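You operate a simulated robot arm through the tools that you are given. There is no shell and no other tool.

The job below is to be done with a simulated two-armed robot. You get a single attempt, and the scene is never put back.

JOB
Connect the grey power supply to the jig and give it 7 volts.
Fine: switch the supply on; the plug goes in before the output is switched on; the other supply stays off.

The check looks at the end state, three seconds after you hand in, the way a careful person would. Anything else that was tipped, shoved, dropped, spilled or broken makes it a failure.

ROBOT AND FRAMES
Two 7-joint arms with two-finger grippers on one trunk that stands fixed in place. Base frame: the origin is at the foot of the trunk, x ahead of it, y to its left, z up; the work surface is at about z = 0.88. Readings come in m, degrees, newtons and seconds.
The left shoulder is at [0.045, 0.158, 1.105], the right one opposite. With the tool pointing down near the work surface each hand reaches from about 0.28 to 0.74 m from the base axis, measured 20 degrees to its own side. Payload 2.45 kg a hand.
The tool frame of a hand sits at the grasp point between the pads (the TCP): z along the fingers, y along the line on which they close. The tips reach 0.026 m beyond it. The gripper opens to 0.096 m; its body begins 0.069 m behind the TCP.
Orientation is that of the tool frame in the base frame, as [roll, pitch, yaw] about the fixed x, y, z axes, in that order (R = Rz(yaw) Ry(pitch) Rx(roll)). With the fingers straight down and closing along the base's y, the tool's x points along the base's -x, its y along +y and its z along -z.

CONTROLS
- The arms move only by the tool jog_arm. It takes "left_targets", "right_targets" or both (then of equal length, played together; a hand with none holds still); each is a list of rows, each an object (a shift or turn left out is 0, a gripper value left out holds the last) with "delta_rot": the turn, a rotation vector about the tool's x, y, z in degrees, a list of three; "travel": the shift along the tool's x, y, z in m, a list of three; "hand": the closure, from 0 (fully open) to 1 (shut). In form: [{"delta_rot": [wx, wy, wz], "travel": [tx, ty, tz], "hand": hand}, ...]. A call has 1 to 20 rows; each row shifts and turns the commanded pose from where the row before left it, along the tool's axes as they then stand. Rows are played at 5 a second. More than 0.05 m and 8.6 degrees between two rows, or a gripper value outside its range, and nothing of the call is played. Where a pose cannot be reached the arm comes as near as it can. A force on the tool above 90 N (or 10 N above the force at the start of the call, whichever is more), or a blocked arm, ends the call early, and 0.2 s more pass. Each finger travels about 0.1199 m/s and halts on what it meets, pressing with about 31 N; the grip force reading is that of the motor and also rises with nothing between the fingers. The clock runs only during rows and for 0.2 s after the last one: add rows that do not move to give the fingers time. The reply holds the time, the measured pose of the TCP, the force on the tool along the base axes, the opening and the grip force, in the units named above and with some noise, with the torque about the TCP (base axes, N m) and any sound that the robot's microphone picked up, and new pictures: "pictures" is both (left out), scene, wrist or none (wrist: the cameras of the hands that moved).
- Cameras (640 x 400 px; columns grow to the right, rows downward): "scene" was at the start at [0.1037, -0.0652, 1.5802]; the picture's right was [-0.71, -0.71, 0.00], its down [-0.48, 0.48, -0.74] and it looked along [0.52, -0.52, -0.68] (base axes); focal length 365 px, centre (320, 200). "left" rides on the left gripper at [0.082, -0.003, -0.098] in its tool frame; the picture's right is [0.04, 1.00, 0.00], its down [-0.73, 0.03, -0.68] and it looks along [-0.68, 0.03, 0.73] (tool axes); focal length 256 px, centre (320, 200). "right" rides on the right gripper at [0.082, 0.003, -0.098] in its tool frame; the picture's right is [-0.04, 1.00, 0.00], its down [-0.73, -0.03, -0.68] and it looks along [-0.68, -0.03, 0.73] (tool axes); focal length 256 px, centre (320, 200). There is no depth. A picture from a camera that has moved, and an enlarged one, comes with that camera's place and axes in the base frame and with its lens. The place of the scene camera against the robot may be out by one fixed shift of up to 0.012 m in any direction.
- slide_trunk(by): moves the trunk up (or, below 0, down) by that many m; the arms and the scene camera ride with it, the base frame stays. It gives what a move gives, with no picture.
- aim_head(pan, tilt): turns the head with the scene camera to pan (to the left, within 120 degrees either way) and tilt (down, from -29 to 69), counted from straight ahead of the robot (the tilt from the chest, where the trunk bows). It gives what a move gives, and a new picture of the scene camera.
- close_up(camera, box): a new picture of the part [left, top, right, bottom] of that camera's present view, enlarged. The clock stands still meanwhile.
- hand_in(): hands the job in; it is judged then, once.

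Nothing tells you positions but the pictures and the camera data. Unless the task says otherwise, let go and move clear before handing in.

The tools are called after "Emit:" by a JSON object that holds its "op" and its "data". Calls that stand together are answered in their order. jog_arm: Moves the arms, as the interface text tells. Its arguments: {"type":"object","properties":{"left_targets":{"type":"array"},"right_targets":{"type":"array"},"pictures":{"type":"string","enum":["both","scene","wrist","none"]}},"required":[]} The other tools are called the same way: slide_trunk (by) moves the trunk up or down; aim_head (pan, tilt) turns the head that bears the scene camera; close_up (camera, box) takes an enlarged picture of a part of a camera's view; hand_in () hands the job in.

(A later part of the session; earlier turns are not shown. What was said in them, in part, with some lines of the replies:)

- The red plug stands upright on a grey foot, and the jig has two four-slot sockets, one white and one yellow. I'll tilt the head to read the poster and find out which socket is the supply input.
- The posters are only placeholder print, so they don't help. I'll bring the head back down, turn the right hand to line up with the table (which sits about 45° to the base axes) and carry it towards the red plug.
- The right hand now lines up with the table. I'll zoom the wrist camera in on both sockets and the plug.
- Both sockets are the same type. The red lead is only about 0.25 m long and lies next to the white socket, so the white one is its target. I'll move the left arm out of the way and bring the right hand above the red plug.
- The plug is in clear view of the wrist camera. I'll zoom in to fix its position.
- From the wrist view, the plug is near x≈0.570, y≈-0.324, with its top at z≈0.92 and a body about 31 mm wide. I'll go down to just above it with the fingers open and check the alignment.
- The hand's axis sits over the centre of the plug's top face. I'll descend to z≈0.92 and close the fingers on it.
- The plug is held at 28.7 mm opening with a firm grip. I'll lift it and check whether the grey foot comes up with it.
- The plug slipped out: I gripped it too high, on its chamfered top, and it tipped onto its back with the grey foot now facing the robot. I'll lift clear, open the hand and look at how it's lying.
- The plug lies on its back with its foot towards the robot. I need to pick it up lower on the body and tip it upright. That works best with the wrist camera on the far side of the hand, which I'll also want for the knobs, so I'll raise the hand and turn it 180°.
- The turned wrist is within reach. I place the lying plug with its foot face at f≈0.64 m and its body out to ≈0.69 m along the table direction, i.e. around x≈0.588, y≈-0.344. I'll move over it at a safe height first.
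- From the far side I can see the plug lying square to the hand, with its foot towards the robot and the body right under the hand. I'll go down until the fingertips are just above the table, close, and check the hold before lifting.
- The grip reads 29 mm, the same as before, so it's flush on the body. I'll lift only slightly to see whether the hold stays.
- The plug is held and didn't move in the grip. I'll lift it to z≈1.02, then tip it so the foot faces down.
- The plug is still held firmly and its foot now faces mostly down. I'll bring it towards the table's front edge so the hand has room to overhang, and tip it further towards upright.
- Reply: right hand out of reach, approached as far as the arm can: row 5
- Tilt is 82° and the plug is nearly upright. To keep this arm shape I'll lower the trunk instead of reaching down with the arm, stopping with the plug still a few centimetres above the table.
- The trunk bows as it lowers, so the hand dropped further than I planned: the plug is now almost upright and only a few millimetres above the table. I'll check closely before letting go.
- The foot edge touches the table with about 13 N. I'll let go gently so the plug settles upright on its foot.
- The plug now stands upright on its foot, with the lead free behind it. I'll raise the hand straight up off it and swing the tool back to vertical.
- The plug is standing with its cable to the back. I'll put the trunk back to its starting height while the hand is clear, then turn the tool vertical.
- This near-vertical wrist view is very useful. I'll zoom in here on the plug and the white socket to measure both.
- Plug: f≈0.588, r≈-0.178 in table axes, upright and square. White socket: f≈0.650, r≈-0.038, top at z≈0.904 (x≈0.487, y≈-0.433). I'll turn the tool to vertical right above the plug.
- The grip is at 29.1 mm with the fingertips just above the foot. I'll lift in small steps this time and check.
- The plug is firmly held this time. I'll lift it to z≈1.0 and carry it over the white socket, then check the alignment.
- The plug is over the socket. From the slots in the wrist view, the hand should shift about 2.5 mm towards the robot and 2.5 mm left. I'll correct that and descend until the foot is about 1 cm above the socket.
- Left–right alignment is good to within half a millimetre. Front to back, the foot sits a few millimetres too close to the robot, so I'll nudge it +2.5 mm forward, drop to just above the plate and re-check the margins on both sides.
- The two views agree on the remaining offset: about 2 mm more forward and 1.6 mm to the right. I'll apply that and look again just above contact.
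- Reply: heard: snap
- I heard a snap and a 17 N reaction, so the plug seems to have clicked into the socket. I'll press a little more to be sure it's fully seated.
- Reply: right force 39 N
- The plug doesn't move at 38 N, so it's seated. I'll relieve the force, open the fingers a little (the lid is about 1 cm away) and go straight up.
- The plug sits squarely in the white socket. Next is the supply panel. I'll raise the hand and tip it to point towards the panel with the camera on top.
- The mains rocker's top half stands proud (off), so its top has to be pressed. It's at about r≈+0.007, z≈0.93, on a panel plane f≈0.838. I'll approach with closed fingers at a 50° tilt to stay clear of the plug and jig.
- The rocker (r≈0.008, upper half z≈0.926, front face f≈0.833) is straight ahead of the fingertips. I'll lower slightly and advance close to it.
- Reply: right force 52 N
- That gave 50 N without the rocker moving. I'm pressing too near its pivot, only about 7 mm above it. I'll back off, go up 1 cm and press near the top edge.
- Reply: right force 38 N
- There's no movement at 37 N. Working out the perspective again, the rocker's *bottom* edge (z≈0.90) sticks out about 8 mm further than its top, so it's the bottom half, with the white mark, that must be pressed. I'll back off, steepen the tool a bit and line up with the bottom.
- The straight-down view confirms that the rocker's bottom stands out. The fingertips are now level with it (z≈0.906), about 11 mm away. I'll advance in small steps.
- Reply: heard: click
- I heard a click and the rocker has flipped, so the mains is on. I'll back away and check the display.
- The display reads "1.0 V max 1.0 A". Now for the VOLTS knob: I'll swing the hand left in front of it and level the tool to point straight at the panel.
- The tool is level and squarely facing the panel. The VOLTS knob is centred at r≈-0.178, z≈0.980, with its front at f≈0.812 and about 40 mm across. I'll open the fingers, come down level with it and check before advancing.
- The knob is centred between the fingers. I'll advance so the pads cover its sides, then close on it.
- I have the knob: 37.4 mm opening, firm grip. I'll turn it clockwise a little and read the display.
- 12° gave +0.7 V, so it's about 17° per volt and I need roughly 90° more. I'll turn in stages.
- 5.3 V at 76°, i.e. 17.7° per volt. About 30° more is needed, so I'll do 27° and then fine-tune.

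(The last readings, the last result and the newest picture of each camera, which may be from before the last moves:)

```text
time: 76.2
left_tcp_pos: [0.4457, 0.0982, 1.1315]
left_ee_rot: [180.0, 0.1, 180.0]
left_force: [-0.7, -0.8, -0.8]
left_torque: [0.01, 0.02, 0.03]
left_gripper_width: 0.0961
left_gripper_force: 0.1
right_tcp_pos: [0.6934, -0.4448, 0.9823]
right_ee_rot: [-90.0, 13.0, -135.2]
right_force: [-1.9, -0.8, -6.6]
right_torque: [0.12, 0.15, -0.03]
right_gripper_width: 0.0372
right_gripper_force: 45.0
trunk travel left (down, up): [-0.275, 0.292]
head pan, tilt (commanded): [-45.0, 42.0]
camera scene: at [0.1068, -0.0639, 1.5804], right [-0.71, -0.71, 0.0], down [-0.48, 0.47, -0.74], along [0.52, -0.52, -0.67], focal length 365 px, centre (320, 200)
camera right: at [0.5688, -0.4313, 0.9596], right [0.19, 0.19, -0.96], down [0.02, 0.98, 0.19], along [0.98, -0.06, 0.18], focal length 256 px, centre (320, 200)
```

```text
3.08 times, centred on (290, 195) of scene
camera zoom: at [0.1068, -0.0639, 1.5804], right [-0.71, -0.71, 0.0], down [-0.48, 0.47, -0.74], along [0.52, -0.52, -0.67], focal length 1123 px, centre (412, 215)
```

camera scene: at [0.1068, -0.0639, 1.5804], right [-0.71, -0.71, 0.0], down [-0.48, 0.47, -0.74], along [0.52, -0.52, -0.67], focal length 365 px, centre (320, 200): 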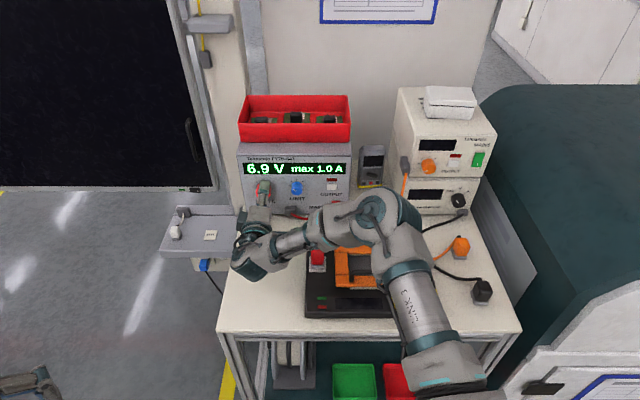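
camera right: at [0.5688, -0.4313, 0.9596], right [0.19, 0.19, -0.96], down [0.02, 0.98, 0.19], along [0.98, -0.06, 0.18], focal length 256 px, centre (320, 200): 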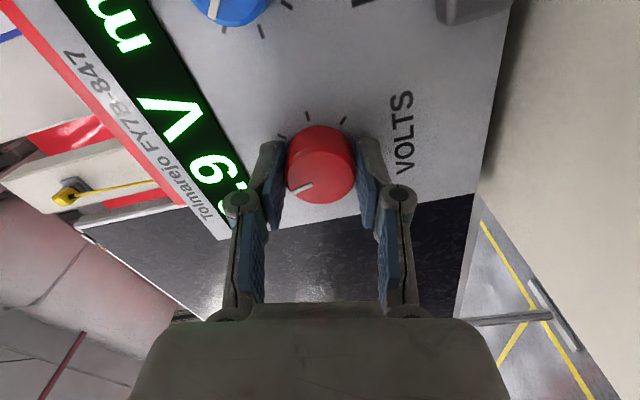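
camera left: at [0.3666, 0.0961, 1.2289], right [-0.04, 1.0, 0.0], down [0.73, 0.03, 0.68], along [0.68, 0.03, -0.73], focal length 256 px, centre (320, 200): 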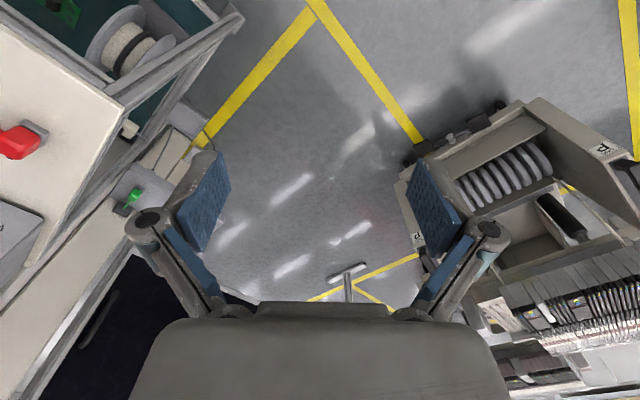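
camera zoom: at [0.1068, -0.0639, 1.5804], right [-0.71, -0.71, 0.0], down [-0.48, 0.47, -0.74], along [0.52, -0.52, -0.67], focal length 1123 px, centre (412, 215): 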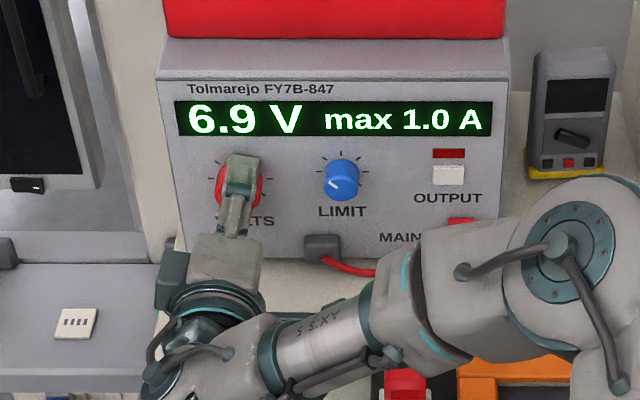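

6.9 V. I'll go on in 1° steps.

Emit:
{"op": "jog_arm", "data": {"right_targets": [{"delta_rot": [0, 0, 1]}, {}, {}], "pictures": "none"}}

Emit:
{"op": "close_up", "data": {"camera": "scene", "box": [240, 155, 350, 180]}}

```text
time: 77.0
left_tcp_pos: [0.4471, 0.0989, 1.1316]
left_ee_rot: [180.0, 0.2, -179.9]
left_force: [-0.3, -0.8, -0.4]
left_torque: [0.0, 0.01, 0.01]
left_gripper_width: 0.0961
left_gripper_force: 0.0
right_tcp_pos: [0.6937, -0.4462, 0.9825]
right_ee_rot: [-90.1, 14.0, -135.3]
right_force: [-1.3, -0.6, -6.4]
right_torque: [0.13, 0.12, 0.13]
right_gripper_width: 0.0375
right_gripper_force: 44.9
trunk travel left (down, up): [-0.275, 0.292]
head pan, tilt (commanded): [-45.0, 42.0]
```

```text
5.82 times, centred on (295, 168) of scene
camera zoom: at [0.1064, -0.0635, 1.5805], right [-0.71, -0.71, 0.0], down [-0.48, 0.47, -0.74], along [0.52, -0.52, -0.67], focal length 2124 px, centre (466, 389)
```

zoom: 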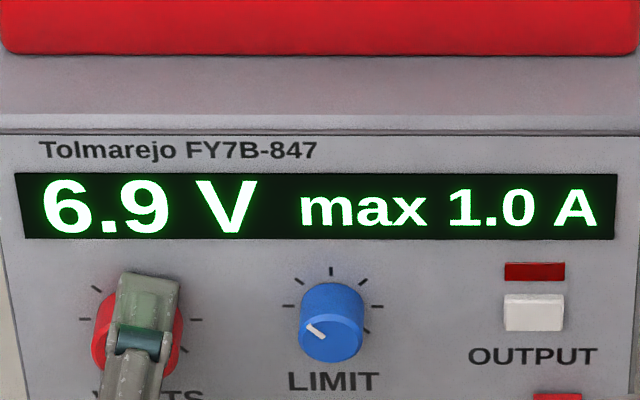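

Emit:
{"op": "jog_arm", "data": {"right_targets": [{"delta_rot": [0, 0, 1]}, {}, {}], "pictures": "none"}}

Emit:
{"op": "close_up", "data": {"camera": "scene", "box": [240, 155, 350, 180]}}

```text
time: 77.8
left_tcp_pos: [0.4472, 0.0984, 1.1313]
left_ee_rot: [-180.0, 0.1, 180.0]
left_force: [1.3, -0.5, 0.7]
left_torque: [-0.01, 0.01, 0.01]
left_gripper_width: 0.096
left_gripper_force: 0.1
right_tcp_pos: [0.6927, -0.445, 0.9823]
right_ee_rot: [-89.9, 14.9, -135.2]
right_force: [-0.9, -1.2, -8.6]
right_torque: [0.01, 0.01, 0.31]
right_gripper_width: 0.0374
right_gripper_force: 45.3
trunk travel left (down, up): [-0.275, 0.292]
head pan, tilt (commanded): [-45.0, 42.0]
```

```text
5.82 times, centred on (295, 168) of scene
camera zoom: at [0.1068, -0.0642, 1.5804], right [-0.71, -0.71, 0.0], down [-0.48, 0.47, -0.74], along [0.52, -0.52, -0.67], focal length 2124 px, centre (466, 389)
```

zoom: 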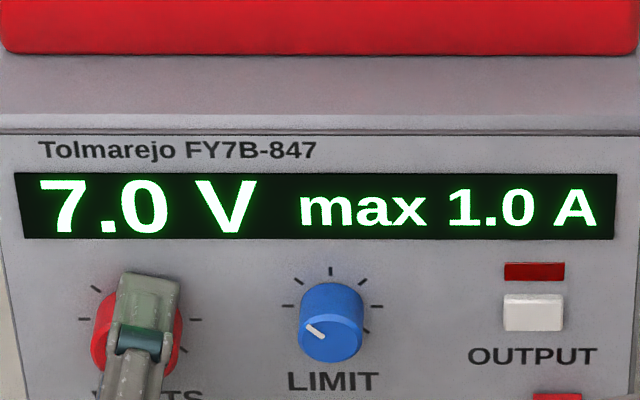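

It reads 7.0 V. I'll add half a degree to sit in the middle of the 7.0 band, then release the knob gently and see if it holds.

Emit:
{"op": "jog_arm", "data": {"right_targets": [{"delta_rot": [0, 0, 0.5]}, {}, {"hand": 0.5}, {"hand": 0.4}, {"hand": 0.3}, {}], "pictures": "wrist"}}

Emit:
{"op": "close_up", "data": {"camera": "scene", "box": [240, 155, 350, 225]}}

```text
time: 79.2
left_tcp_pos: [0.4472, 0.0996, 1.1334]
left_ee_rot: [-180.0, 0.1, -180.0]
left_force: [0.2, 1.0, 0.2]
left_torque: [-0.01, 0.01, 0.03]
left_gripper_width: 0.0958
left_gripper_force: 0.0
right_tcp_pos: [0.6941, -0.4455, 0.9826]
right_ee_rot: [-90.0, 15.4, -135.3]
right_force: [0.1, -0.5, -0.2]
right_torque: [0.0, 0.02, 0.01]
right_gripper_width: 0.0672
right_gripper_force: 0.1
trunk travel left (down, up): [-0.275, 0.292]
head pan, tilt (commanded): [-45.0, 42.0]
camera right: at [0.5698, -0.4302, 0.9572], right [0.22, 0.21, -0.95], down [0.02, 0.97, 0.22], along [0.98, -0.07, 0.21], focal length 256 px, centre (320, 200)
```

right: 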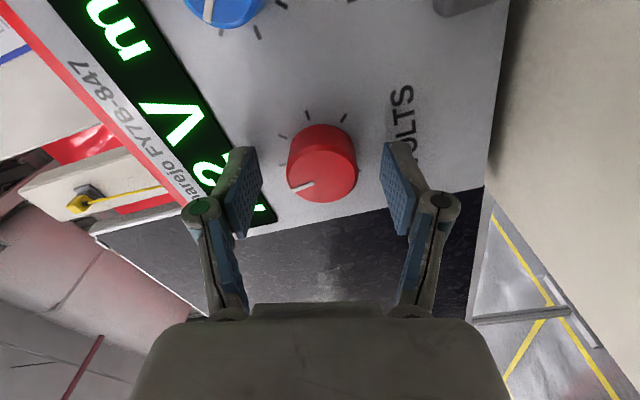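

```text
5.71 times, centred on (295, 190) of scene
camera zoom: at [0.1054, -0.0622, 1.5806], right [-0.71, -0.71, 0.0], down [-0.48, 0.47, -0.74], along [0.52, -0.52, -0.67], focal length 2086 px, centre (463, 257)
```

zoom: 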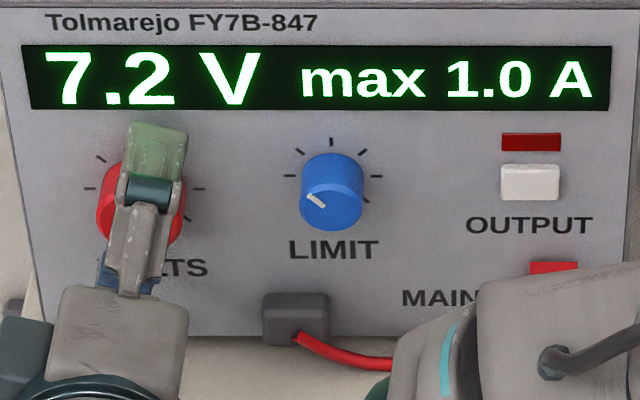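

The knob crept to 7.2 V as the fingers opened. I'll grip it again more softly, note the reading, turn back a little and allow for that release shift.

Emit:
{"op": "jog_arm", "data": {"right_targets": [{"hand": 0.45}, {"hand": 0.55}, {"hand": 0.64}, {}, {}], "pictures": "wrist"}}

Emit:
{"op": "close_up", "data": {"camera": "scene", "box": [240, 155, 350, 225]}}

Emit:
{"op": "close_up", "data": {"camera": "right", "box": [220, 80, 420, 205]}}

```text
time: 80.4
left_tcp_pos: [0.4466, 0.0994, 1.1315]
left_ee_rot: [180.0, 0.1, -180.0]
left_force: [-0.4, -0.2, -0.5]
left_torque: [0.02, 0.01, 0.03]
left_gripper_width: 0.0957
left_gripper_force: 0.1
right_tcp_pos: [0.6934, -0.4452, 0.9812]
right_ee_rot: [-89.9, 15.3, -135.3]
right_force: [-3.0, 1.9, -5.7]
right_torque: [0.09, 0.05, -0.01]
right_gripper_width: 0.0376
right_gripper_force: 44.8
trunk travel left (down, up): [-0.275, 0.292]
head pan, tilt (commanded): [-45.0, 42.0]
camera right: at [0.5697, -0.4301, 0.9564], right [0.22, 0.21, -0.95], down [0.02, 0.97, 0.22], along [0.98, -0.07, 0.21], focal length 256 px, centre (320, 200)
```

right: 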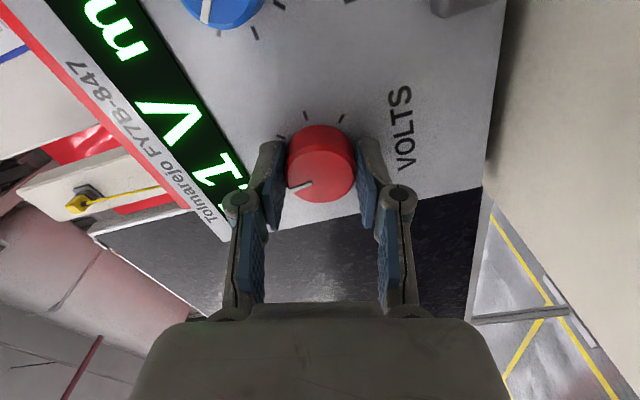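

```text
5.71 times, centred on (295, 190) of scene
camera zoom: at [0.106, -0.0625, 1.5805], right [-0.71, -0.71, 0.0], down [-0.48, 0.47, -0.74], along [0.52, -0.52, -0.67], focal length 2086 px, centre (463, 257)
```

zoom: 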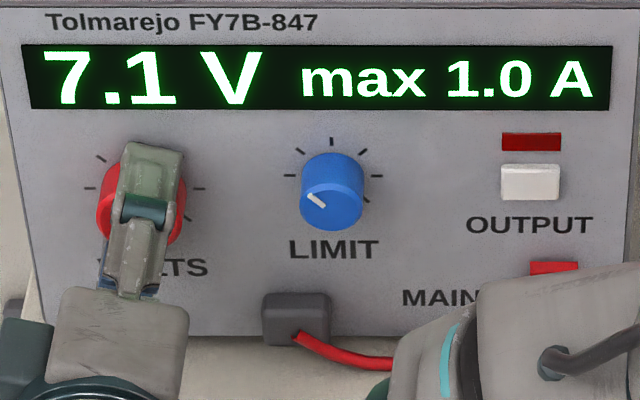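

```text
3.20 times, centred on (320, 142) of right
camera zoom: at [0.5697, -0.4301, 0.9564], right [0.22, 0.21, -0.95], down [0.02, 0.97, 0.22], along [0.98, -0.07, 0.21], focal length 819 px, centre (320, 384)
```

zoom: 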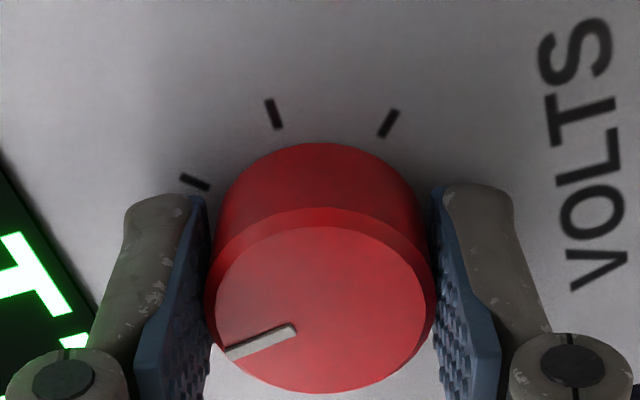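

Emit:
{"op": "jog_arm", "data": {"right_targets": [{"delta_rot": [0, 0, -2]}, {"delta_rot": [0, 0, -1.5]}, {}, {}], "pictures": "none"}}

Emit:
{"op": "close_up", "data": {"camera": "scene", "box": [240, 155, 350, 225]}}

```text
time: 81.4
left_tcp_pos: [0.4467, 0.0996, 1.1324]
left_ee_rot: [-179.9, 0.1, 179.9]
left_force: [-0.5, 0.7, -0.6]
left_torque: [0.02, 0.02, -0.02]
left_gripper_width: 0.096
left_gripper_force: 0.1
right_tcp_pos: [0.6929, -0.4454, 0.983]
right_ee_rot: [-89.9, 11.9, -135.2]
right_force: [-8.1, 4.7, -10.8]
right_torque: [0.12, 0.11, 0.07]
right_gripper_width: 0.0376
right_gripper_force: 44.7
trunk travel left (down, up): [-0.275, 0.292]
head pan, tilt (commanded): [-45.0, 42.0]
```

```text
5.71 times, centred on (295, 190) of scene
camera zoom: at [0.1056, -0.0617, 1.5805], right [-0.71, -0.71, 0.0], down [-0.48, 0.47, -0.74], along [0.52, -0.52, -0.67], focal length 2086 px, centre (463, 257)
```

zoom: 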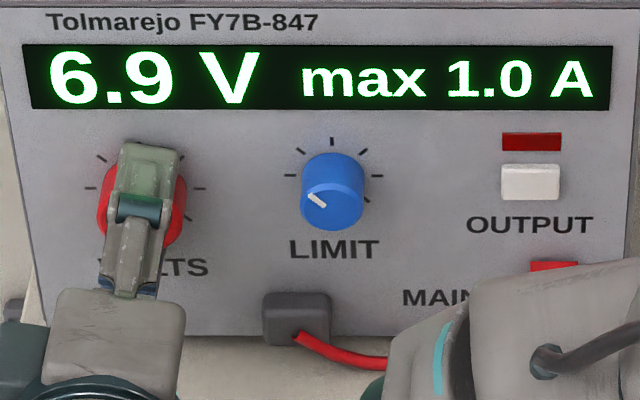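

Emit:
{"op": "jog_arm", "data": {"right_targets": [{"travel": [0.0004, 0.0018, -0.0015]}, {}, {"hand": 0.55}, {"hand": 0.45}, {"hand": 0.3}, {}], "pictures": "none"}}

Emit:
{"op": "close_up", "data": {"camera": "scene", "box": [240, 155, 350, 225]}}

```text
time: 82.8
left_tcp_pos: [0.4471, 0.0999, 1.132]
left_ee_rot: [-180.0, 0.1, 180.0]
left_force: [-0.4, -0.1, -0.4]
left_torque: [-0.01, 0.01, 0.0]
left_gripper_width: 0.0961
left_gripper_force: 0.0
right_tcp_pos: [0.693, -0.4427, 0.9802]
right_ee_rot: [-89.9, 11.9, -135.3]
right_force: [-1.1, 0.7, 0.2]
right_torque: [0.02, 0.02, 0.0]
right_gripper_width: 0.0672
right_gripper_force: 0.2
trunk travel left (down, up): [-0.275, 0.292]
head pan, tilt (commanded): [-45.0, 42.0]
```

```text
5.71 times, centred on (295, 190) of scene
camera zoom: at [0.1055, -0.0624, 1.5806], right [-0.71, -0.71, 0.0], down [-0.48, 0.47, -0.74], along [0.52, -0.52, -0.67], focal length 2086 px, centre (463, 257)
```

zoom: 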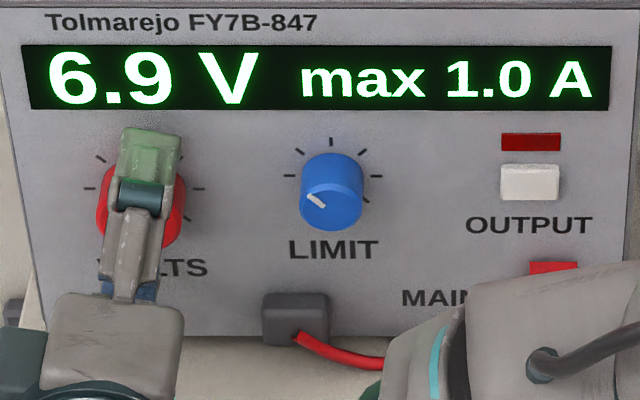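

With the side force relieved before letting go, there was no shift: it stays at 6.9 V. I'll grip again and add just under 2°.

Emit:
{"op": "jog_arm", "data": {"right_targets": [{"hand": 0.5}, {"hand": 0.58}, {"hand": 0.64}, {}, {"delta_rot": [0, 0, 1]}, {"delta_rot": [0, 0, 0.8]}, {}, {}], "pictures": "none"}}

Emit:
{"op": "close_up", "data": {"camera": "scene", "box": [240, 155, 350, 225]}}

```text
time: 84.6
left_tcp_pos: [0.446, 0.1004, 1.1322]
left_ee_rot: [-179.9, 0.1, -180.0]
left_force: [0.3, 0.8, 0.6]
left_torque: [0.02, 0.0, 0.01]
left_gripper_width: 0.0959
left_gripper_force: 0.0
right_tcp_pos: [0.6914, -0.4437, 0.981]
right_ee_rot: [-89.8, 13.7, -135.3]
right_force: [5.7, -2.2, 10.2]
right_torque: [-0.11, -0.12, -0.21]
right_gripper_width: 0.0376
right_gripper_force: 45.0
trunk travel left (down, up): [-0.275, 0.292]
head pan, tilt (commanded): [-45.0, 42.0]
```

```text
5.71 times, centred on (295, 190) of scene
camera zoom: at [0.1043, -0.0612, 1.5809], right [-0.71, -0.71, 0.0], down [-0.48, 0.47, -0.74], along [0.52, -0.53, -0.67], focal length 2086 px, centre (463, 257)
```

zoom: 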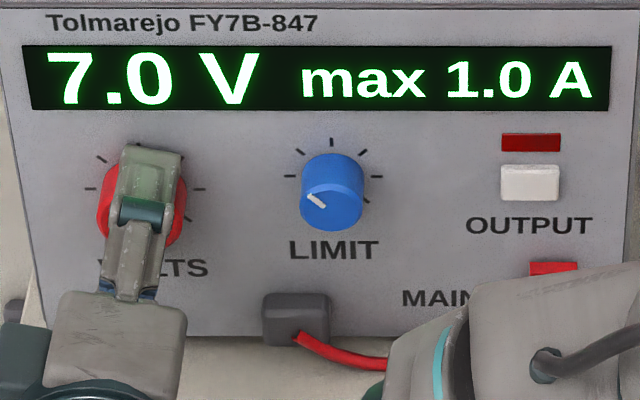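

Emit:
{"op": "jog_arm", "data": {"right_targets": [{"travel": [-0.0003, -0.001, 0.0007]}, {}, {}], "pictures": "none"}}

Emit:
{"op": "close_up", "data": {"camera": "scene", "box": [240, 155, 350, 225]}}

```text
time: 85.4
left_tcp_pos: [0.4458, 0.0993, 1.1324]
left_ee_rot: [-179.9, 0.0, 179.9]
left_force: [0.3, -0.8, -0.1]
left_torque: [0.01, 0.01, 0.02]
left_gripper_width: 0.0959
left_gripper_force: 0.0
right_tcp_pos: [0.6921, -0.4436, 0.9826]
right_ee_rot: [-89.9, 13.7, -135.2]
right_force: [3.8, -0.2, 8.6]
right_torque: [-0.19, -0.24, 0.16]
right_gripper_width: 0.0373
right_gripper_force: 44.7
trunk travel left (down, up): [-0.275, 0.292]
head pan, tilt (commanded): [-45.0, 42.0]
```

```text
5.71 times, centred on (295, 190) of scene
camera zoom: at [0.1044, -0.0611, 1.5808], right [-0.71, -0.71, 0.0], down [-0.48, 0.47, -0.74], along [0.52, -0.53, -0.67], focal length 2086 px, centre (463, 257)
```

zoom: 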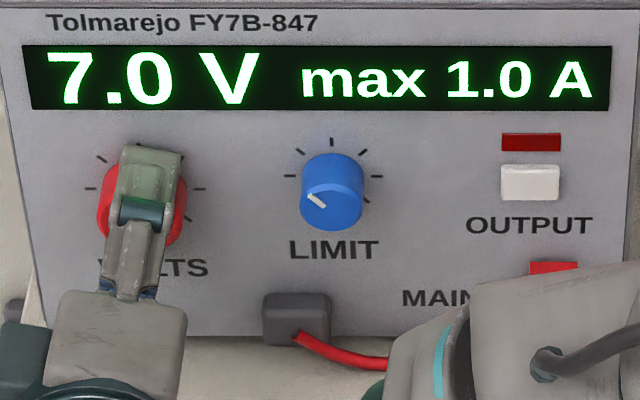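

Emit:
{"op": "jog_arm", "data": {"right_targets": [{"travel": [-0.0004, -0.0018, 0.0004]}, {}, {}], "pictures": "none"}}

Emit:
{"op": "close_up", "data": {"camera": "scene", "box": [240, 155, 350, 225]}}

```text
time: 86.2
left_tcp_pos: [0.4465, 0.1011, 1.1312]
left_ee_rot: [-179.9, 0.1, 180.0]
left_force: [0.0, 0.3, -0.2]
left_torque: [0.0, -0.01, -0.02]
left_gripper_width: 0.0959
left_gripper_force: 0.1
right_tcp_pos: [0.6934, -0.4447, 0.9824]
right_ee_rot: [-90.2, 13.6, -135.3]
right_force: [-4.2, 3.6, -4.3]
right_torque: [0.03, 0.04, 0.27]
right_gripper_width: 0.0375
right_gripper_force: 44.5
trunk travel left (down, up): [-0.275, 0.292]
head pan, tilt (commanded): [-45.0, 42.0]
```

```text
5.71 times, centred on (295, 190) of scene
camera zoom: at [0.1052, -0.0613, 1.5806], right [-0.71, -0.71, 0.0], down [-0.48, 0.47, -0.74], along [0.52, -0.53, -0.67], focal length 2086 px, centre (463, 257)
```

zoom: 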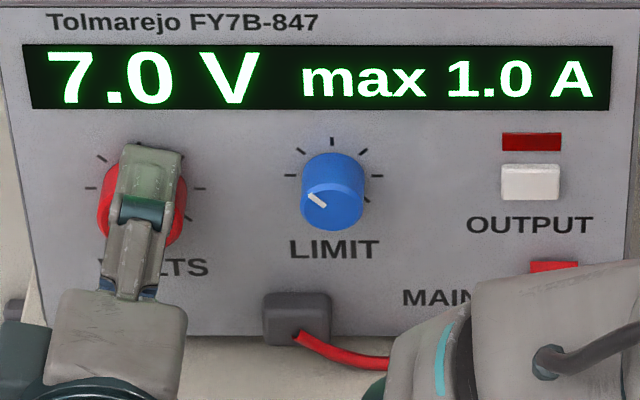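

Emit:
{"op": "jog_arm", "data": {"right_targets": [{"travel": [0.0001, 0.0007, -0.0006]}, {}, {"hand": 0.58}, {"hand": 0.5}, {"hand": 0.4}, {"hand": 0.25}, {}], "pictures": "none"}}

Emit:
{"op": "close_up", "data": {"camera": "scene", "box": [240, 155, 350, 225]}}

```text
time: 87.8
left_tcp_pos: [0.4469, 0.0997, 1.1314]
left_ee_rot: [180.0, 0.1, -180.0]
left_force: [-0.5, 0.7, -0.3]
left_torque: [0.03, 0.01, 0.0]
left_gripper_width: 0.0959
left_gripper_force: 0.0
right_tcp_pos: [0.6931, -0.4438, 0.9827]
right_ee_rot: [-89.9, 13.8, -135.3]
right_force: [-0.6, 0.2, -0.3]
right_torque: [-0.01, 0.01, 0.01]
right_gripper_width: 0.0719
right_gripper_force: 0.1
trunk travel left (down, up): [-0.275, 0.292]
head pan, tilt (commanded): [-45.0, 42.0]
```

```text
5.71 times, centred on (295, 190) of scene
camera zoom: at [0.1055, -0.0625, 1.5806], right [-0.71, -0.71, 0.0], down [-0.48, 0.47, -0.74], along [0.52, -0.52, -0.67], focal length 2086 px, centre (463, 257)
```

zoom: 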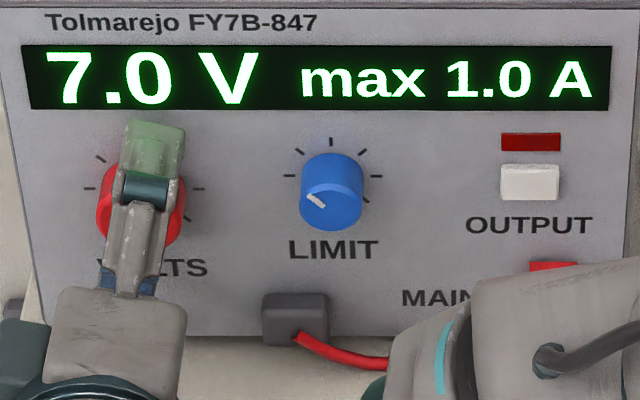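

It holds at 7.0 V with the fingers off. I'll back straight out and roll the hand upright again.

Emit:
{"op": "jog_arm", "data": {"right_targets": [{"travel": [0, 0, -0.015]}, {"travel": [0, 0, -0.025]}, {"travel": [0, 0, -0.03]}, {"delta_rot": [0, 0, -8], "hand": 1}, {"delta_rot": [0, 0, -8]}, {"delta_rot": [0, 0, -8]}, {"delta_rot": [0, 0, -8]}, {"delta_rot": [0, 0, -8]}, {"delta_rot": [0, 0, -8]}, {"delta_rot": [0, 0, -8]}, {"delta_rot": [0, 0, -8]}, {"delta_rot": [0, 0, -8]}, {"delta_rot": [0, 0, -8]}, {"delta_rot": [0, 0, -8]}, {"delta_rot": [0, 0, -8]}, {"delta_rot": [0, 0, -7.8]}, {}], "pictures": "both"}}

Emit:
{"op": "close_up", "data": {"camera": "scene", "box": [230, 130, 370, 230]}}

```text
time: 91.4
left_tcp_pos: [0.446, 0.1001, 1.1316]
left_ee_rot: [-179.9, 0.1, -180.0]
left_force: [-1.0, 0.7, -0.5]
left_torque: [0.02, -0.02, -0.01]
left_gripper_width: 0.0958
left_gripper_force: 0.1
right_tcp_pos: [0.6449, -0.394, 0.984]
right_ee_rot: [68.5, -89.8, 66.2]
right_force: [0.3, 0.5, -0.3]
right_torque: [0.0, 0.0, 0.02]
right_gripper_width: 0.0
right_gripper_force: 28.8
trunk travel left (down, up): [-0.275, 0.292]
head pan, tilt (commanded): [-45.0, 42.0]
camera scene: at [0.1052, -0.062, 1.5807], right [-0.71, -0.71, 0.0], down [-0.48, 0.47, -0.74], along [0.52, -0.52, -0.67], focal length 365 px, centre (320, 200)
camera right: at [0.573, -0.3275, 1.0641], right [-0.71, -0.7, -0.04], down [-0.46, 0.5, -0.73], along [0.54, -0.5, -0.68], focal length 256 px, centre (320, 200)
```

scene: 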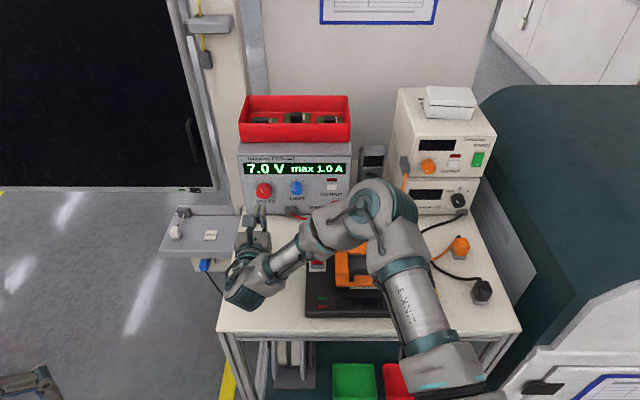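
right: 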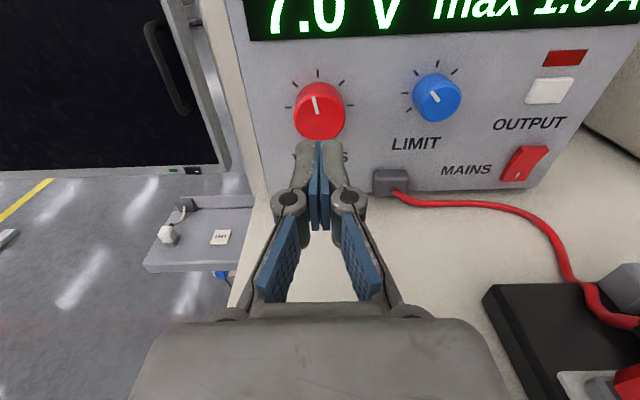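

```text
4.00 times, centred on (300, 180) of scene
camera zoom: at [0.1052, -0.062, 1.5807], right [-0.71, -0.71, 0.0], down [-0.48, 0.47, -0.74], along [0.52, -0.52, -0.67], focal length 1460 px, centre (400, 280)
```

zoom: 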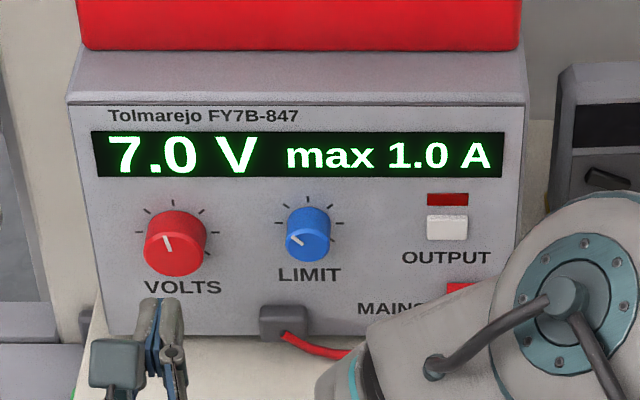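

The display holds 7.0 V. Next I'll move over to the OUTPUT button with closed fingers, at a 50° tilt so the hand clears the plug.

Emit:
{"op": "jog_arm", "data": {"right_targets": [{"travel": [0.035, 0, -0.012]}, {"travel": [0.035, 0, -0.012]}, {"delta_rot": [0, -8, 0], "travel": [0, 0.03, 0]}, {"delta_rot": [0, -8, 0], "travel": [0, 0.036, 0]}, {"delta_rot": [0, -8, 0], "travel": [0, 0.036, 0]}, {"delta_rot": [0, -8, 0], "travel": [0, 0.036, 0]}, {"delta_rot": [0, -8, 0], "travel": [0, 0.0355, 0]}, {}, {}], "pictures": "both"}}

Emit:
{"op": "close_up", "data": {"camera": "right", "box": [220, 30, 420, 155]}}

```text
time: 93.4
left_tcp_pos: [0.4466, 0.1003, 1.1327]
left_ee_rot: [-179.9, 0.1, 180.0]
left_force: [0.0, 0.4, -0.5]
left_torque: [0.0, 0.02, -0.01]
left_gripper_width: 0.0961
left_gripper_force: 0.1
right_tcp_pos: [0.5035, -0.5004, 1.0529]
right_ee_rot: [179.9, -50.1, -45.2]
right_force: [-0.3, -0.8, 0.2]
right_torque: [0.02, -0.02, -0.01]
right_gripper_width: 0.0001
right_gripper_force: 29.1
trunk travel left (down, up): [-0.275, 0.292]
head pan, tilt (commanded): [-45.0, 42.0]
camera scene: at [0.1037, -0.0631, 1.5807], right [-0.71, -0.71, 0.0], down [-0.48, 0.47, -0.74], along [0.52, -0.52, -0.67], focal length 365 px, centre (320, 200)
camera right: at [0.4855, -0.4867, 1.1781], right [-0.73, -0.69, -0.03], down [-0.68, 0.72, -0.13], along [0.11, -0.07, -0.99], focal length 256 px, centre (320, 200)
```

scene: 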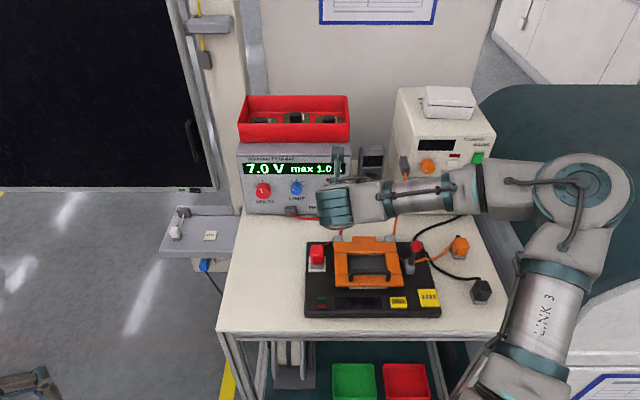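
right: 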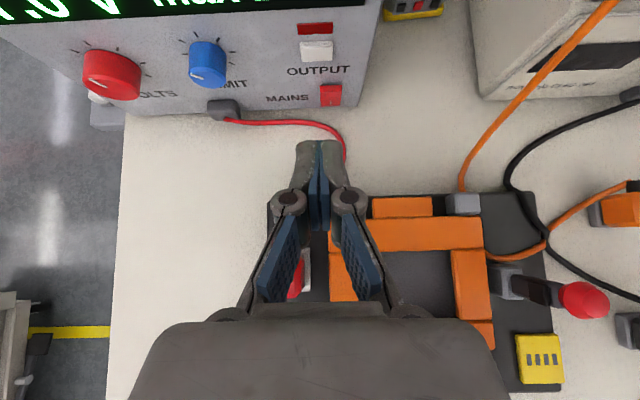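

```text
3.20 times, centred on (320, 92) of right
camera zoom: at [0.4855, -0.4867, 1.1781], right [-0.73, -0.69, -0.03], down [-0.68, 0.72, -0.13], along [0.11, -0.07, -0.99], focal length 819 px, centre (320, 544)
```

zoom: 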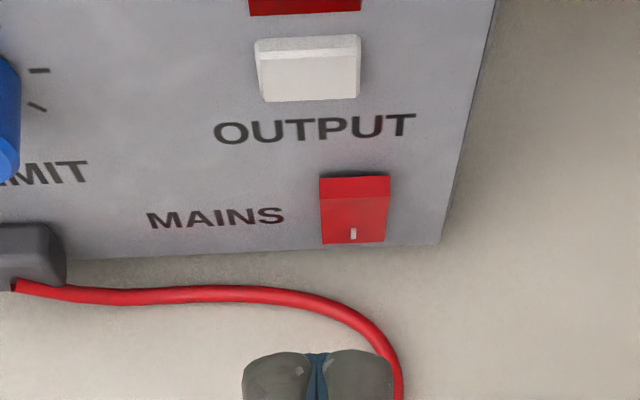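

The OUTPUT button is centred at r≈-0.005, z≈0.985, with its front at f≈0.831. I'll come up close in front of it.

Emit:
{"op": "jog_arm", "data": {"right_targets": [{"travel": [0.002, -0.0008, 0.0331]}, {"travel": [0.002, -0.0008, 0.0331]}, {"travel": [0.002, -0.0008, 0.0331]}, {}, {}], "pictures": "wrist"}}

Emit:
{"op": "close_up", "data": {"camera": "right", "box": [250, 80, 390, 168]}}

```text
time: 94.6
left_tcp_pos: [0.4464, 0.1002, 1.1331]
left_ee_rot: [-180.0, 0.1, -180.0]
left_force: [0.0, -0.3, 0.8]
left_torque: [-0.03, 0.03, -0.02]
left_gripper_width: 0.0959
left_gripper_force: 0.2
right_tcp_pos: [0.5588, -0.5537, 0.994]
right_ee_rot: [179.9, -50.1, -45.3]
right_force: [0.3, -0.1, -0.7]
right_torque: [0.01, 0.02, -0.01]
right_gripper_width: 0.0
right_gripper_force: 28.1
trunk travel left (down, up): [-0.275, 0.292]
head pan, tilt (commanded): [-45.0, 42.0]
camera right: at [0.5419, -0.5408, 1.1193], right [-0.73, -0.69, -0.03], down [-0.68, 0.72, -0.13], along [0.11, -0.07, -0.99], focal length 256 px, centre (320, 200)
```

right: 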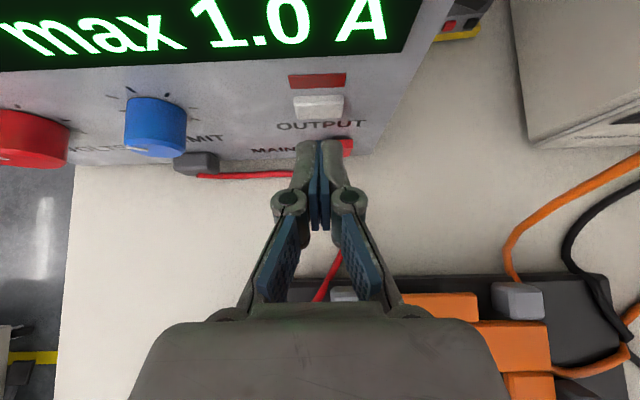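

```text
4.55 times, centred on (320, 124) of right
camera zoom: at [0.5419, -0.5408, 1.1193], right [-0.73, -0.69, -0.03], down [-0.68, 0.72, -0.13], along [0.11, -0.07, -0.99], focal length 1164 px, centre (320, 546)
```

zoom: 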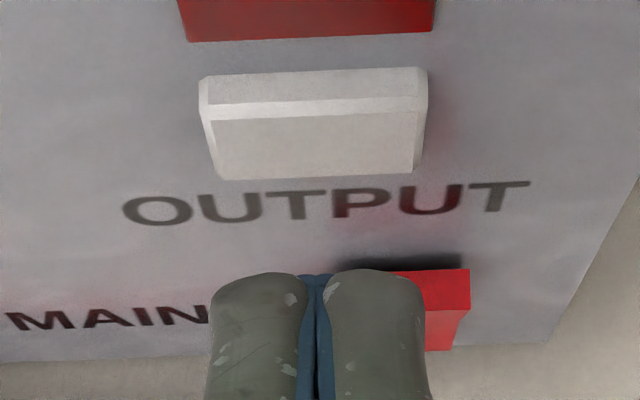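

Emit:
{"op": "jog_arm", "data": {"right_targets": [{"travel": [0.0051, -0.0005, 0.0061]}, {"travel": [0.0038, 0, 0.0046]}, {"travel": [0.0013, 0, 0.0015]}, {}], "pictures": "none"}}

Emit:
{"op": "close_up", "data": {"camera": "right", "box": [250, 80, 390, 168]}}

```text
time: 95.6
left_tcp_pos: [0.446, 0.0986, 1.1331]
left_ee_rot: [-180.0, 0.1, -180.0]
left_force: [0.5, 0.5, -0.2]
left_torque: [0.01, 0.03, 0.02]
left_gripper_width: 0.0961
left_gripper_force: 0.0
right_tcp_pos: [0.5717, -0.566, 0.9948]
right_ee_rot: [179.9, -50.1, -45.1]
right_force: [0.3, 0.9, -0.5]
right_torque: [0.0, -0.03, -0.01]
right_gripper_width: 0.006
right_gripper_force: 28.2
trunk travel left (down, up): [-0.275, 0.292]
head pan, tilt (commanded): [-45.0, 42.0]
```

```text
4.55 times, centred on (320, 124) of right
camera zoom: at [0.5539, -0.5521, 1.1202], right [-0.73, -0.68, -0.03], down [-0.68, 0.73, -0.13], along [0.11, -0.07, -0.99], focal length 1164 px, centre (320, 546)
```

zoom: 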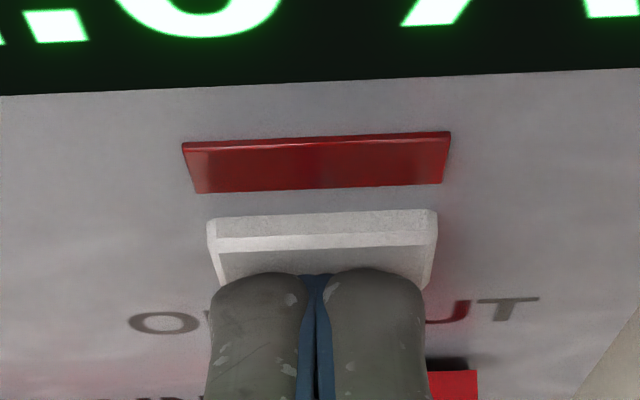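

Emit:
{"op": "jog_arm", "data": {"right_targets": [{"travel": [0.001, 0, 0.0012]}, {"travel": [0.001, 0, 0.0012]}, {}], "pictures": "none"}}

Emit:
{"op": "close_up", "data": {"camera": "scene", "box": [230, 130, 370, 230]}}

```text
time: 96.4
left_tcp_pos: [0.4459, 0.0996, 1.1325]
left_ee_rot: [-179.9, 0.1, -179.9]
left_force: [-0.1, -0.5, -1.2]
left_torque: [0.0, 0.0, 0.04]
left_gripper_width: 0.096
left_gripper_force: 0.0
right_tcp_pos: [0.5725, -0.5668, 0.9955]
right_ee_rot: [179.9, -50.1, -45.1]
right_force: [-1.8, 3.0, -1.5]
right_torque: [0.04, 0.02, -0.01]
right_gripper_width: 0.0059
right_gripper_force: 29.1
trunk travel left (down, up): [-0.275, 0.292]
head pan, tilt (commanded): [-45.0, 42.0]
heard: click
```

```text
4.00 times, centred on (300, 180) of scene
camera zoom: at [0.1041, -0.0627, 1.5807], right [-0.71, -0.71, 0.0], down [-0.48, 0.47, -0.74], along [0.52, -0.52, -0.67], focal length 1460 px, centre (400, 280)
```

zoom: 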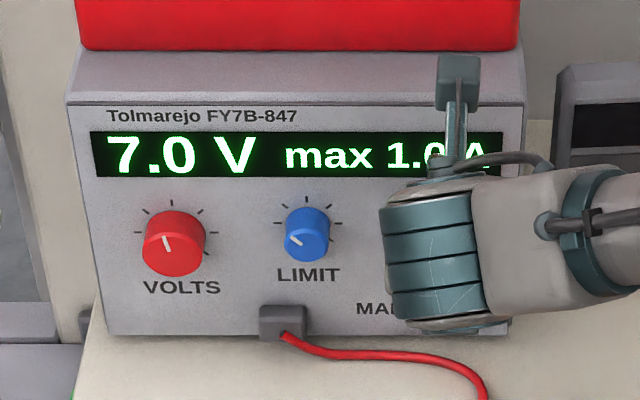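

I heard a click. I'll back straight off and check the output lamp and the display.

Emit:
{"op": "jog_arm", "data": {"right_targets": [{"travel": [-0.0064, 0, -0.0077]}, {"travel": [-0.0128, 0, -0.0153]}, {"travel": [-0.0128, 0, -0.0153]}, {}], "pictures": "both"}}

Emit:
{"op": "close_up", "data": {"camera": "right", "box": [160, 0, 420, 163]}}

Emit:
{"op": "close_up", "data": {"camera": "scene", "box": [230, 130, 370, 230]}}

```text
time: 97.4
left_tcp_pos: [0.4475, 0.099, 1.1331]
left_ee_rot: [-180.0, 0.2, 179.9]
left_force: [0.0, 0.5, 0.1]
left_torque: [-0.01, -0.03, -0.02]
left_gripper_width: 0.0964
left_gripper_force: 0.1
right_tcp_pos: [0.5405, -0.5343, 0.9945]
right_ee_rot: [179.9, -50.0, -45.2]
right_force: [0.5, -0.1, -0.1]
right_torque: [-0.02, 0.0, 0.0]
right_gripper_width: 0.0001
right_gripper_force: 28.3
trunk travel left (down, up): [-0.275, 0.292]
head pan, tilt (commanded): [-45.0, 42.0]
camera scene: at [0.1045, -0.0633, 1.5806], right [-0.71, -0.71, 0.0], down [-0.48, 0.47, -0.74], along [0.52, -0.52, -0.67], focal length 365 px, centre (320, 200)
camera right: at [0.5221, -0.5209, 1.1198], right [-0.73, -0.68, -0.03], down [-0.68, 0.73, -0.13], along [0.11, -0.07, -0.99], focal length 256 px, centre (320, 200)
```

scene: 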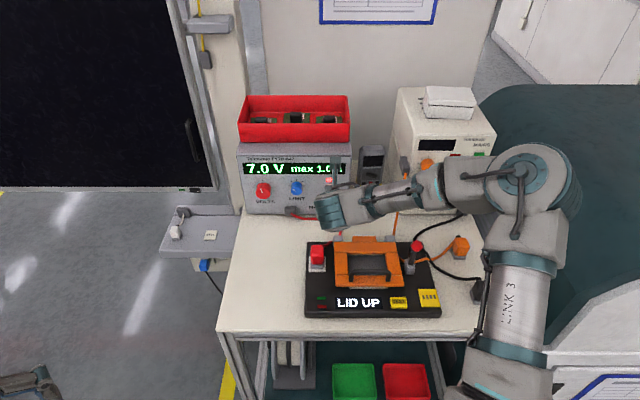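
right: 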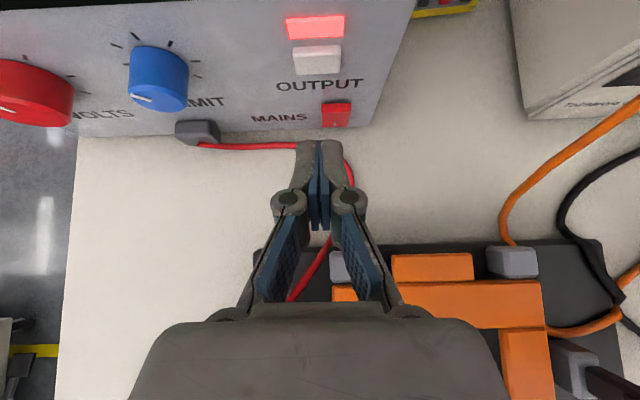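

```text
2.45 times, centred on (290, 82) of right
camera zoom: at [0.5221, -0.5209, 1.1198], right [-0.73, -0.68, -0.03], down [-0.68, 0.73, -0.13], along [0.11, -0.07, -0.99], focal length 628 px, centre (394, 491)
```

zoom: 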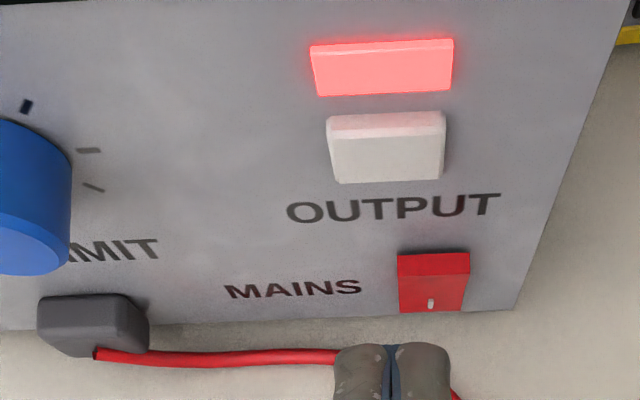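

```text
4.00 times, centred on (300, 180) of scene
camera zoom: at [0.1045, -0.0633, 1.5806], right [-0.71, -0.71, 0.0], down [-0.48, 0.47, -0.74], along [0.52, -0.52, -0.67], focal length 1460 px, centre (400, 280)
```

zoom: 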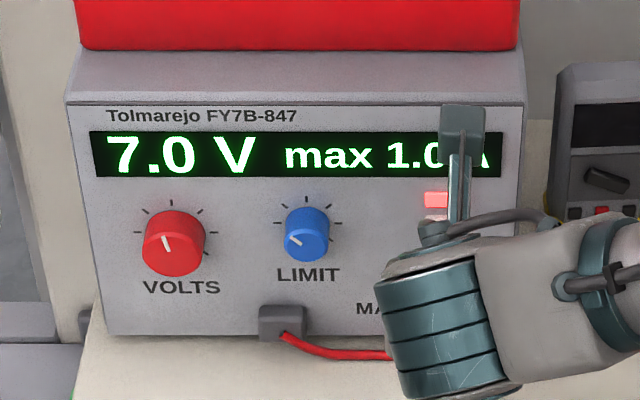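

The output lamp is lit, the supply shows 7.0 V and the jig's display has come alive ("LID UP"), so it's powered. I'll retreat the arm up and away, then inspect the whole scene.

Emit:
{"op": "jog_arm", "data": {"right_targets": [{"travel": [0.0256, 0, -0.0214]}, {"travel": [0.0256, 0, -0.0214]}, {"travel": [0.0256, 0, -0.0214]}, {"travel": [0.0256, 0, -0.0214]}, {"travel": [-0.0214, 0, -0.0256]}, {"travel": [-0.0214, 0, -0.0256]}, {"travel": [-0.0214, 0, -0.0256]}, {"travel": [-0.0214, 0.02, -0.0256]}, {"travel": [-0.0214, 0.03, -0.0256]}, {"travel": [0, 0.035, 0]}, {"travel": [0, 0.035, 0]}, {}], "pictures": "both"}}

Emit:
{"op": "close_up", "data": {"camera": "scene", "box": [225, 90, 365, 230]}}

Emit:
{"op": "close_up", "data": {"camera": "scene", "box": [270, 220, 450, 330]}}

```text
time: 100.0
left_tcp_pos: [0.4468, 0.1008, 1.1319]
left_ee_rot: [-179.9, 0.0, 180.0]
left_force: [-0.5, -0.7, -0.8]
left_torque: [0.0, 0.03, 0.03]
left_gripper_width: 0.0958
left_gripper_force: 0.0
right_tcp_pos: [0.341, -0.4977, 1.1281]
right_ee_rot: [179.9, -49.9, -45.1]
right_force: [-0.2, 0.5, -0.5]
right_torque: [0.0, 0.0, 0.01]
right_gripper_width: 0.0
right_gripper_force: 28.3
trunk travel left (down, up): [-0.275, 0.292]
head pan, tilt (commanded): [-45.0, 42.0]
camera scene: at [0.1032, -0.0632, 1.5807], right [-0.71, -0.71, 0.0], down [-0.48, 0.47, -0.74], along [0.52, -0.52, -0.67], focal length 365 px, centre (320, 200)
camera right: at [0.3235, -0.4835, 1.2525], right [-0.73, -0.69, -0.03], down [-0.68, 0.72, -0.13], along [0.11, -0.07, -0.99], focal length 256 px, centre (320, 200)
```

scene: 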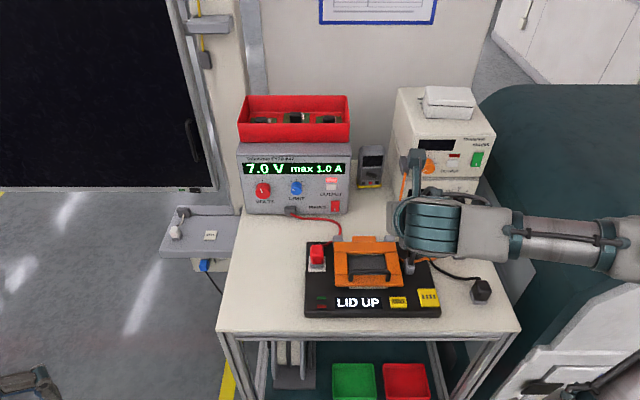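
right: 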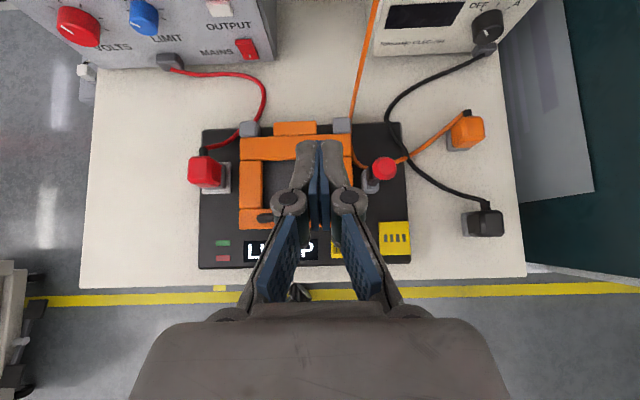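

```text
2.86 times, centred on (295, 160) of scene
camera zoom: at [0.1032, -0.0632, 1.5807], right [-0.71, -0.71, 0.0], down [-0.48, 0.47, -0.74], along [0.52, -0.52, -0.67], focal length 1043 px, centre (391, 314)
```

zoom: 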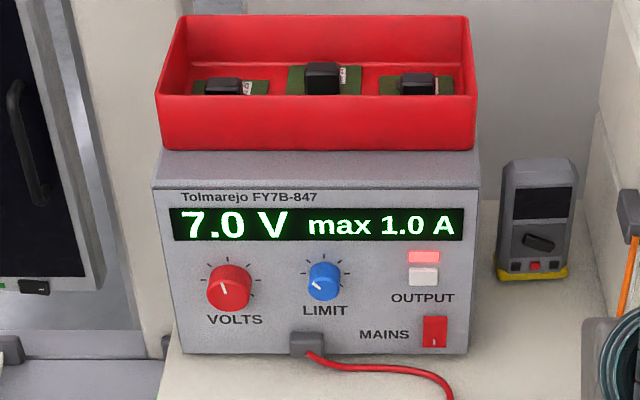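

```text
3.56 times, centred on (360, 275) of scene
camera zoom: at [0.1032, -0.0632, 1.5807], right [-0.71, -0.71, 0.0], down [-0.48, 0.47, -0.74], along [0.52, -0.52, -0.67], focal length 1298 px, centre (178, -67)
```

zoom: 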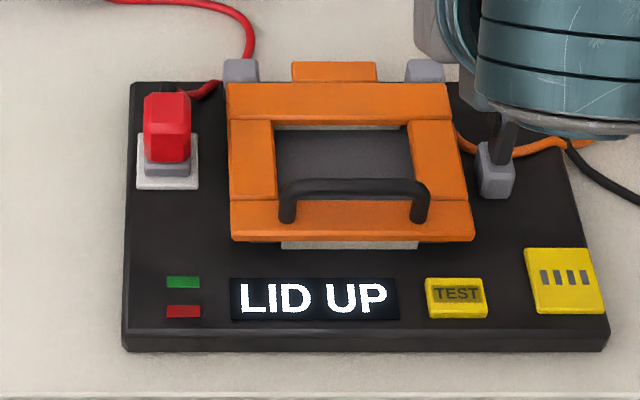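

The supply shows 7.0 V with the output lamp on, the plug is seated, the jig is powered, the other supply is dark and the tray is undisturbed. I'll raise the hand a little further clear, take a last look and hand in.

Emit:
{"op": "jog_arm", "data": {"right_targets": [{"travel": [0.0256, 0, -0.0214]}, {"travel": [0.0128, 0.02, -0.0107]}, {}, {}], "pictures": "scene"}}

Emit:
{"op": "close_up", "data": {"camera": "scene", "box": [225, 140, 365, 225]}}

Emit:
{"op": "close_up", "data": {"camera": "scene", "box": [380, 80, 510, 310]}}

```text
time: 101.0
left_tcp_pos: [0.4457, 0.0986, 1.1313]
left_ee_rot: [-180.0, 0.1, -179.9]
left_force: [0.2, 0.0, 0.6]
left_torque: [-0.03, -0.01, 0.01]
left_gripper_width: 0.0962
left_gripper_force: 0.0
right_tcp_pos: [0.325, -0.5112, 1.1788]
right_ee_rot: [179.9, -50.0, -45.2]
right_force: [-0.1, 0.5, 0.0]
right_torque: [-0.02, -0.01, -0.02]
right_gripper_width: 0.0001
right_gripper_force: 28.7
trunk travel left (down, up): [-0.275, 0.292]
head pan, tilt (commanded): [-45.0, 42.0]
camera scene: at [0.1021, -0.0635, 1.5808], right [-0.71, -0.71, 0.0], down [-0.48, 0.47, -0.74], along [0.52, -0.52, -0.67], focal length 365 px, centre (320, 200)
```

scene: 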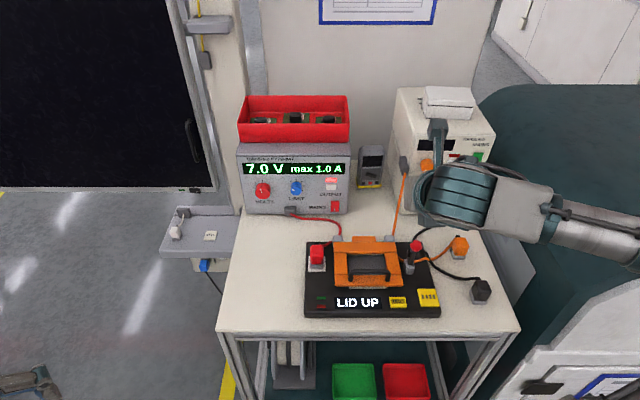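

```text
4.57 times, centred on (295, 182) of scene
camera zoom: at [0.1021, -0.0635, 1.5808], right [-0.71, -0.71, 0.0], down [-0.48, 0.47, -0.74], along [0.52, -0.52, -0.67], focal length 1668 px, centre (434, 280)
```

zoom: 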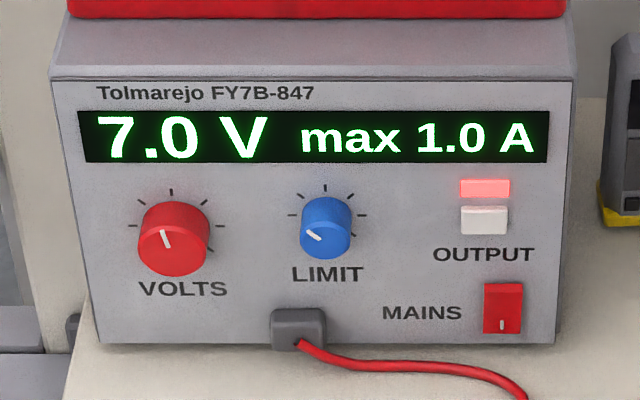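

```text
1.74 times, centred on (445, 195) of scene
camera zoom: at [0.1021, -0.0635, 1.5808], right [-0.71, -0.71, 0.0], down [-0.48, 0.47, -0.74], along [0.52, -0.52, -0.67], focal length 635 px, centre (103, 209)
```

zoom: 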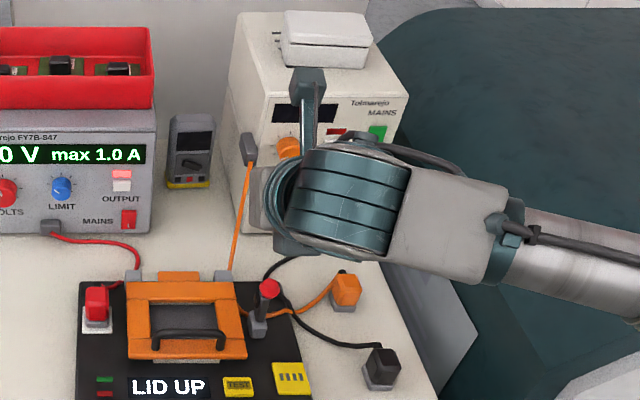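

Everything checks out: the grey supply is on at 7.0 V with its output on, plugged into the jig, the jig's display is lit, the other supply is dark, and both hands are clear. I'm handing in.

Emit:
{"op": "hand_in", "data": {}}

```text
The job is handed in.
```

The grey power supply (Tolmarejo FY7B‑847) is plugged into the jig's white socket and giving it 7.0 V. I've handed the job in, and no verdict has come back yet.

- **Order:** the plug went in first and snapped home. Then I switched on the mains, set the VOLTS knob to 7.0 V, and switched on the output last.
- **End state:** the supply's display reads "7.0 V max 1.0 A" and its output lamp is lit. The jig's display shows "LID UP", so it has power. I didn't touch the lid.
- **Other supply:** it stayed off, with its display dark.
- **Plug slipped once:** on my first grip the red plug slipped and tipped over on the table. I stood it back up before plugging it in.
- **Mains rocker:** before I found its working end, I pressed the wrong part of it twice, with up to about 50 N. The supply didn't visibly move.
- **Choice of socket:** neither socket showed a marking saying which is the supply input. I used the white one because the red lead reaches it and not the yellow one.
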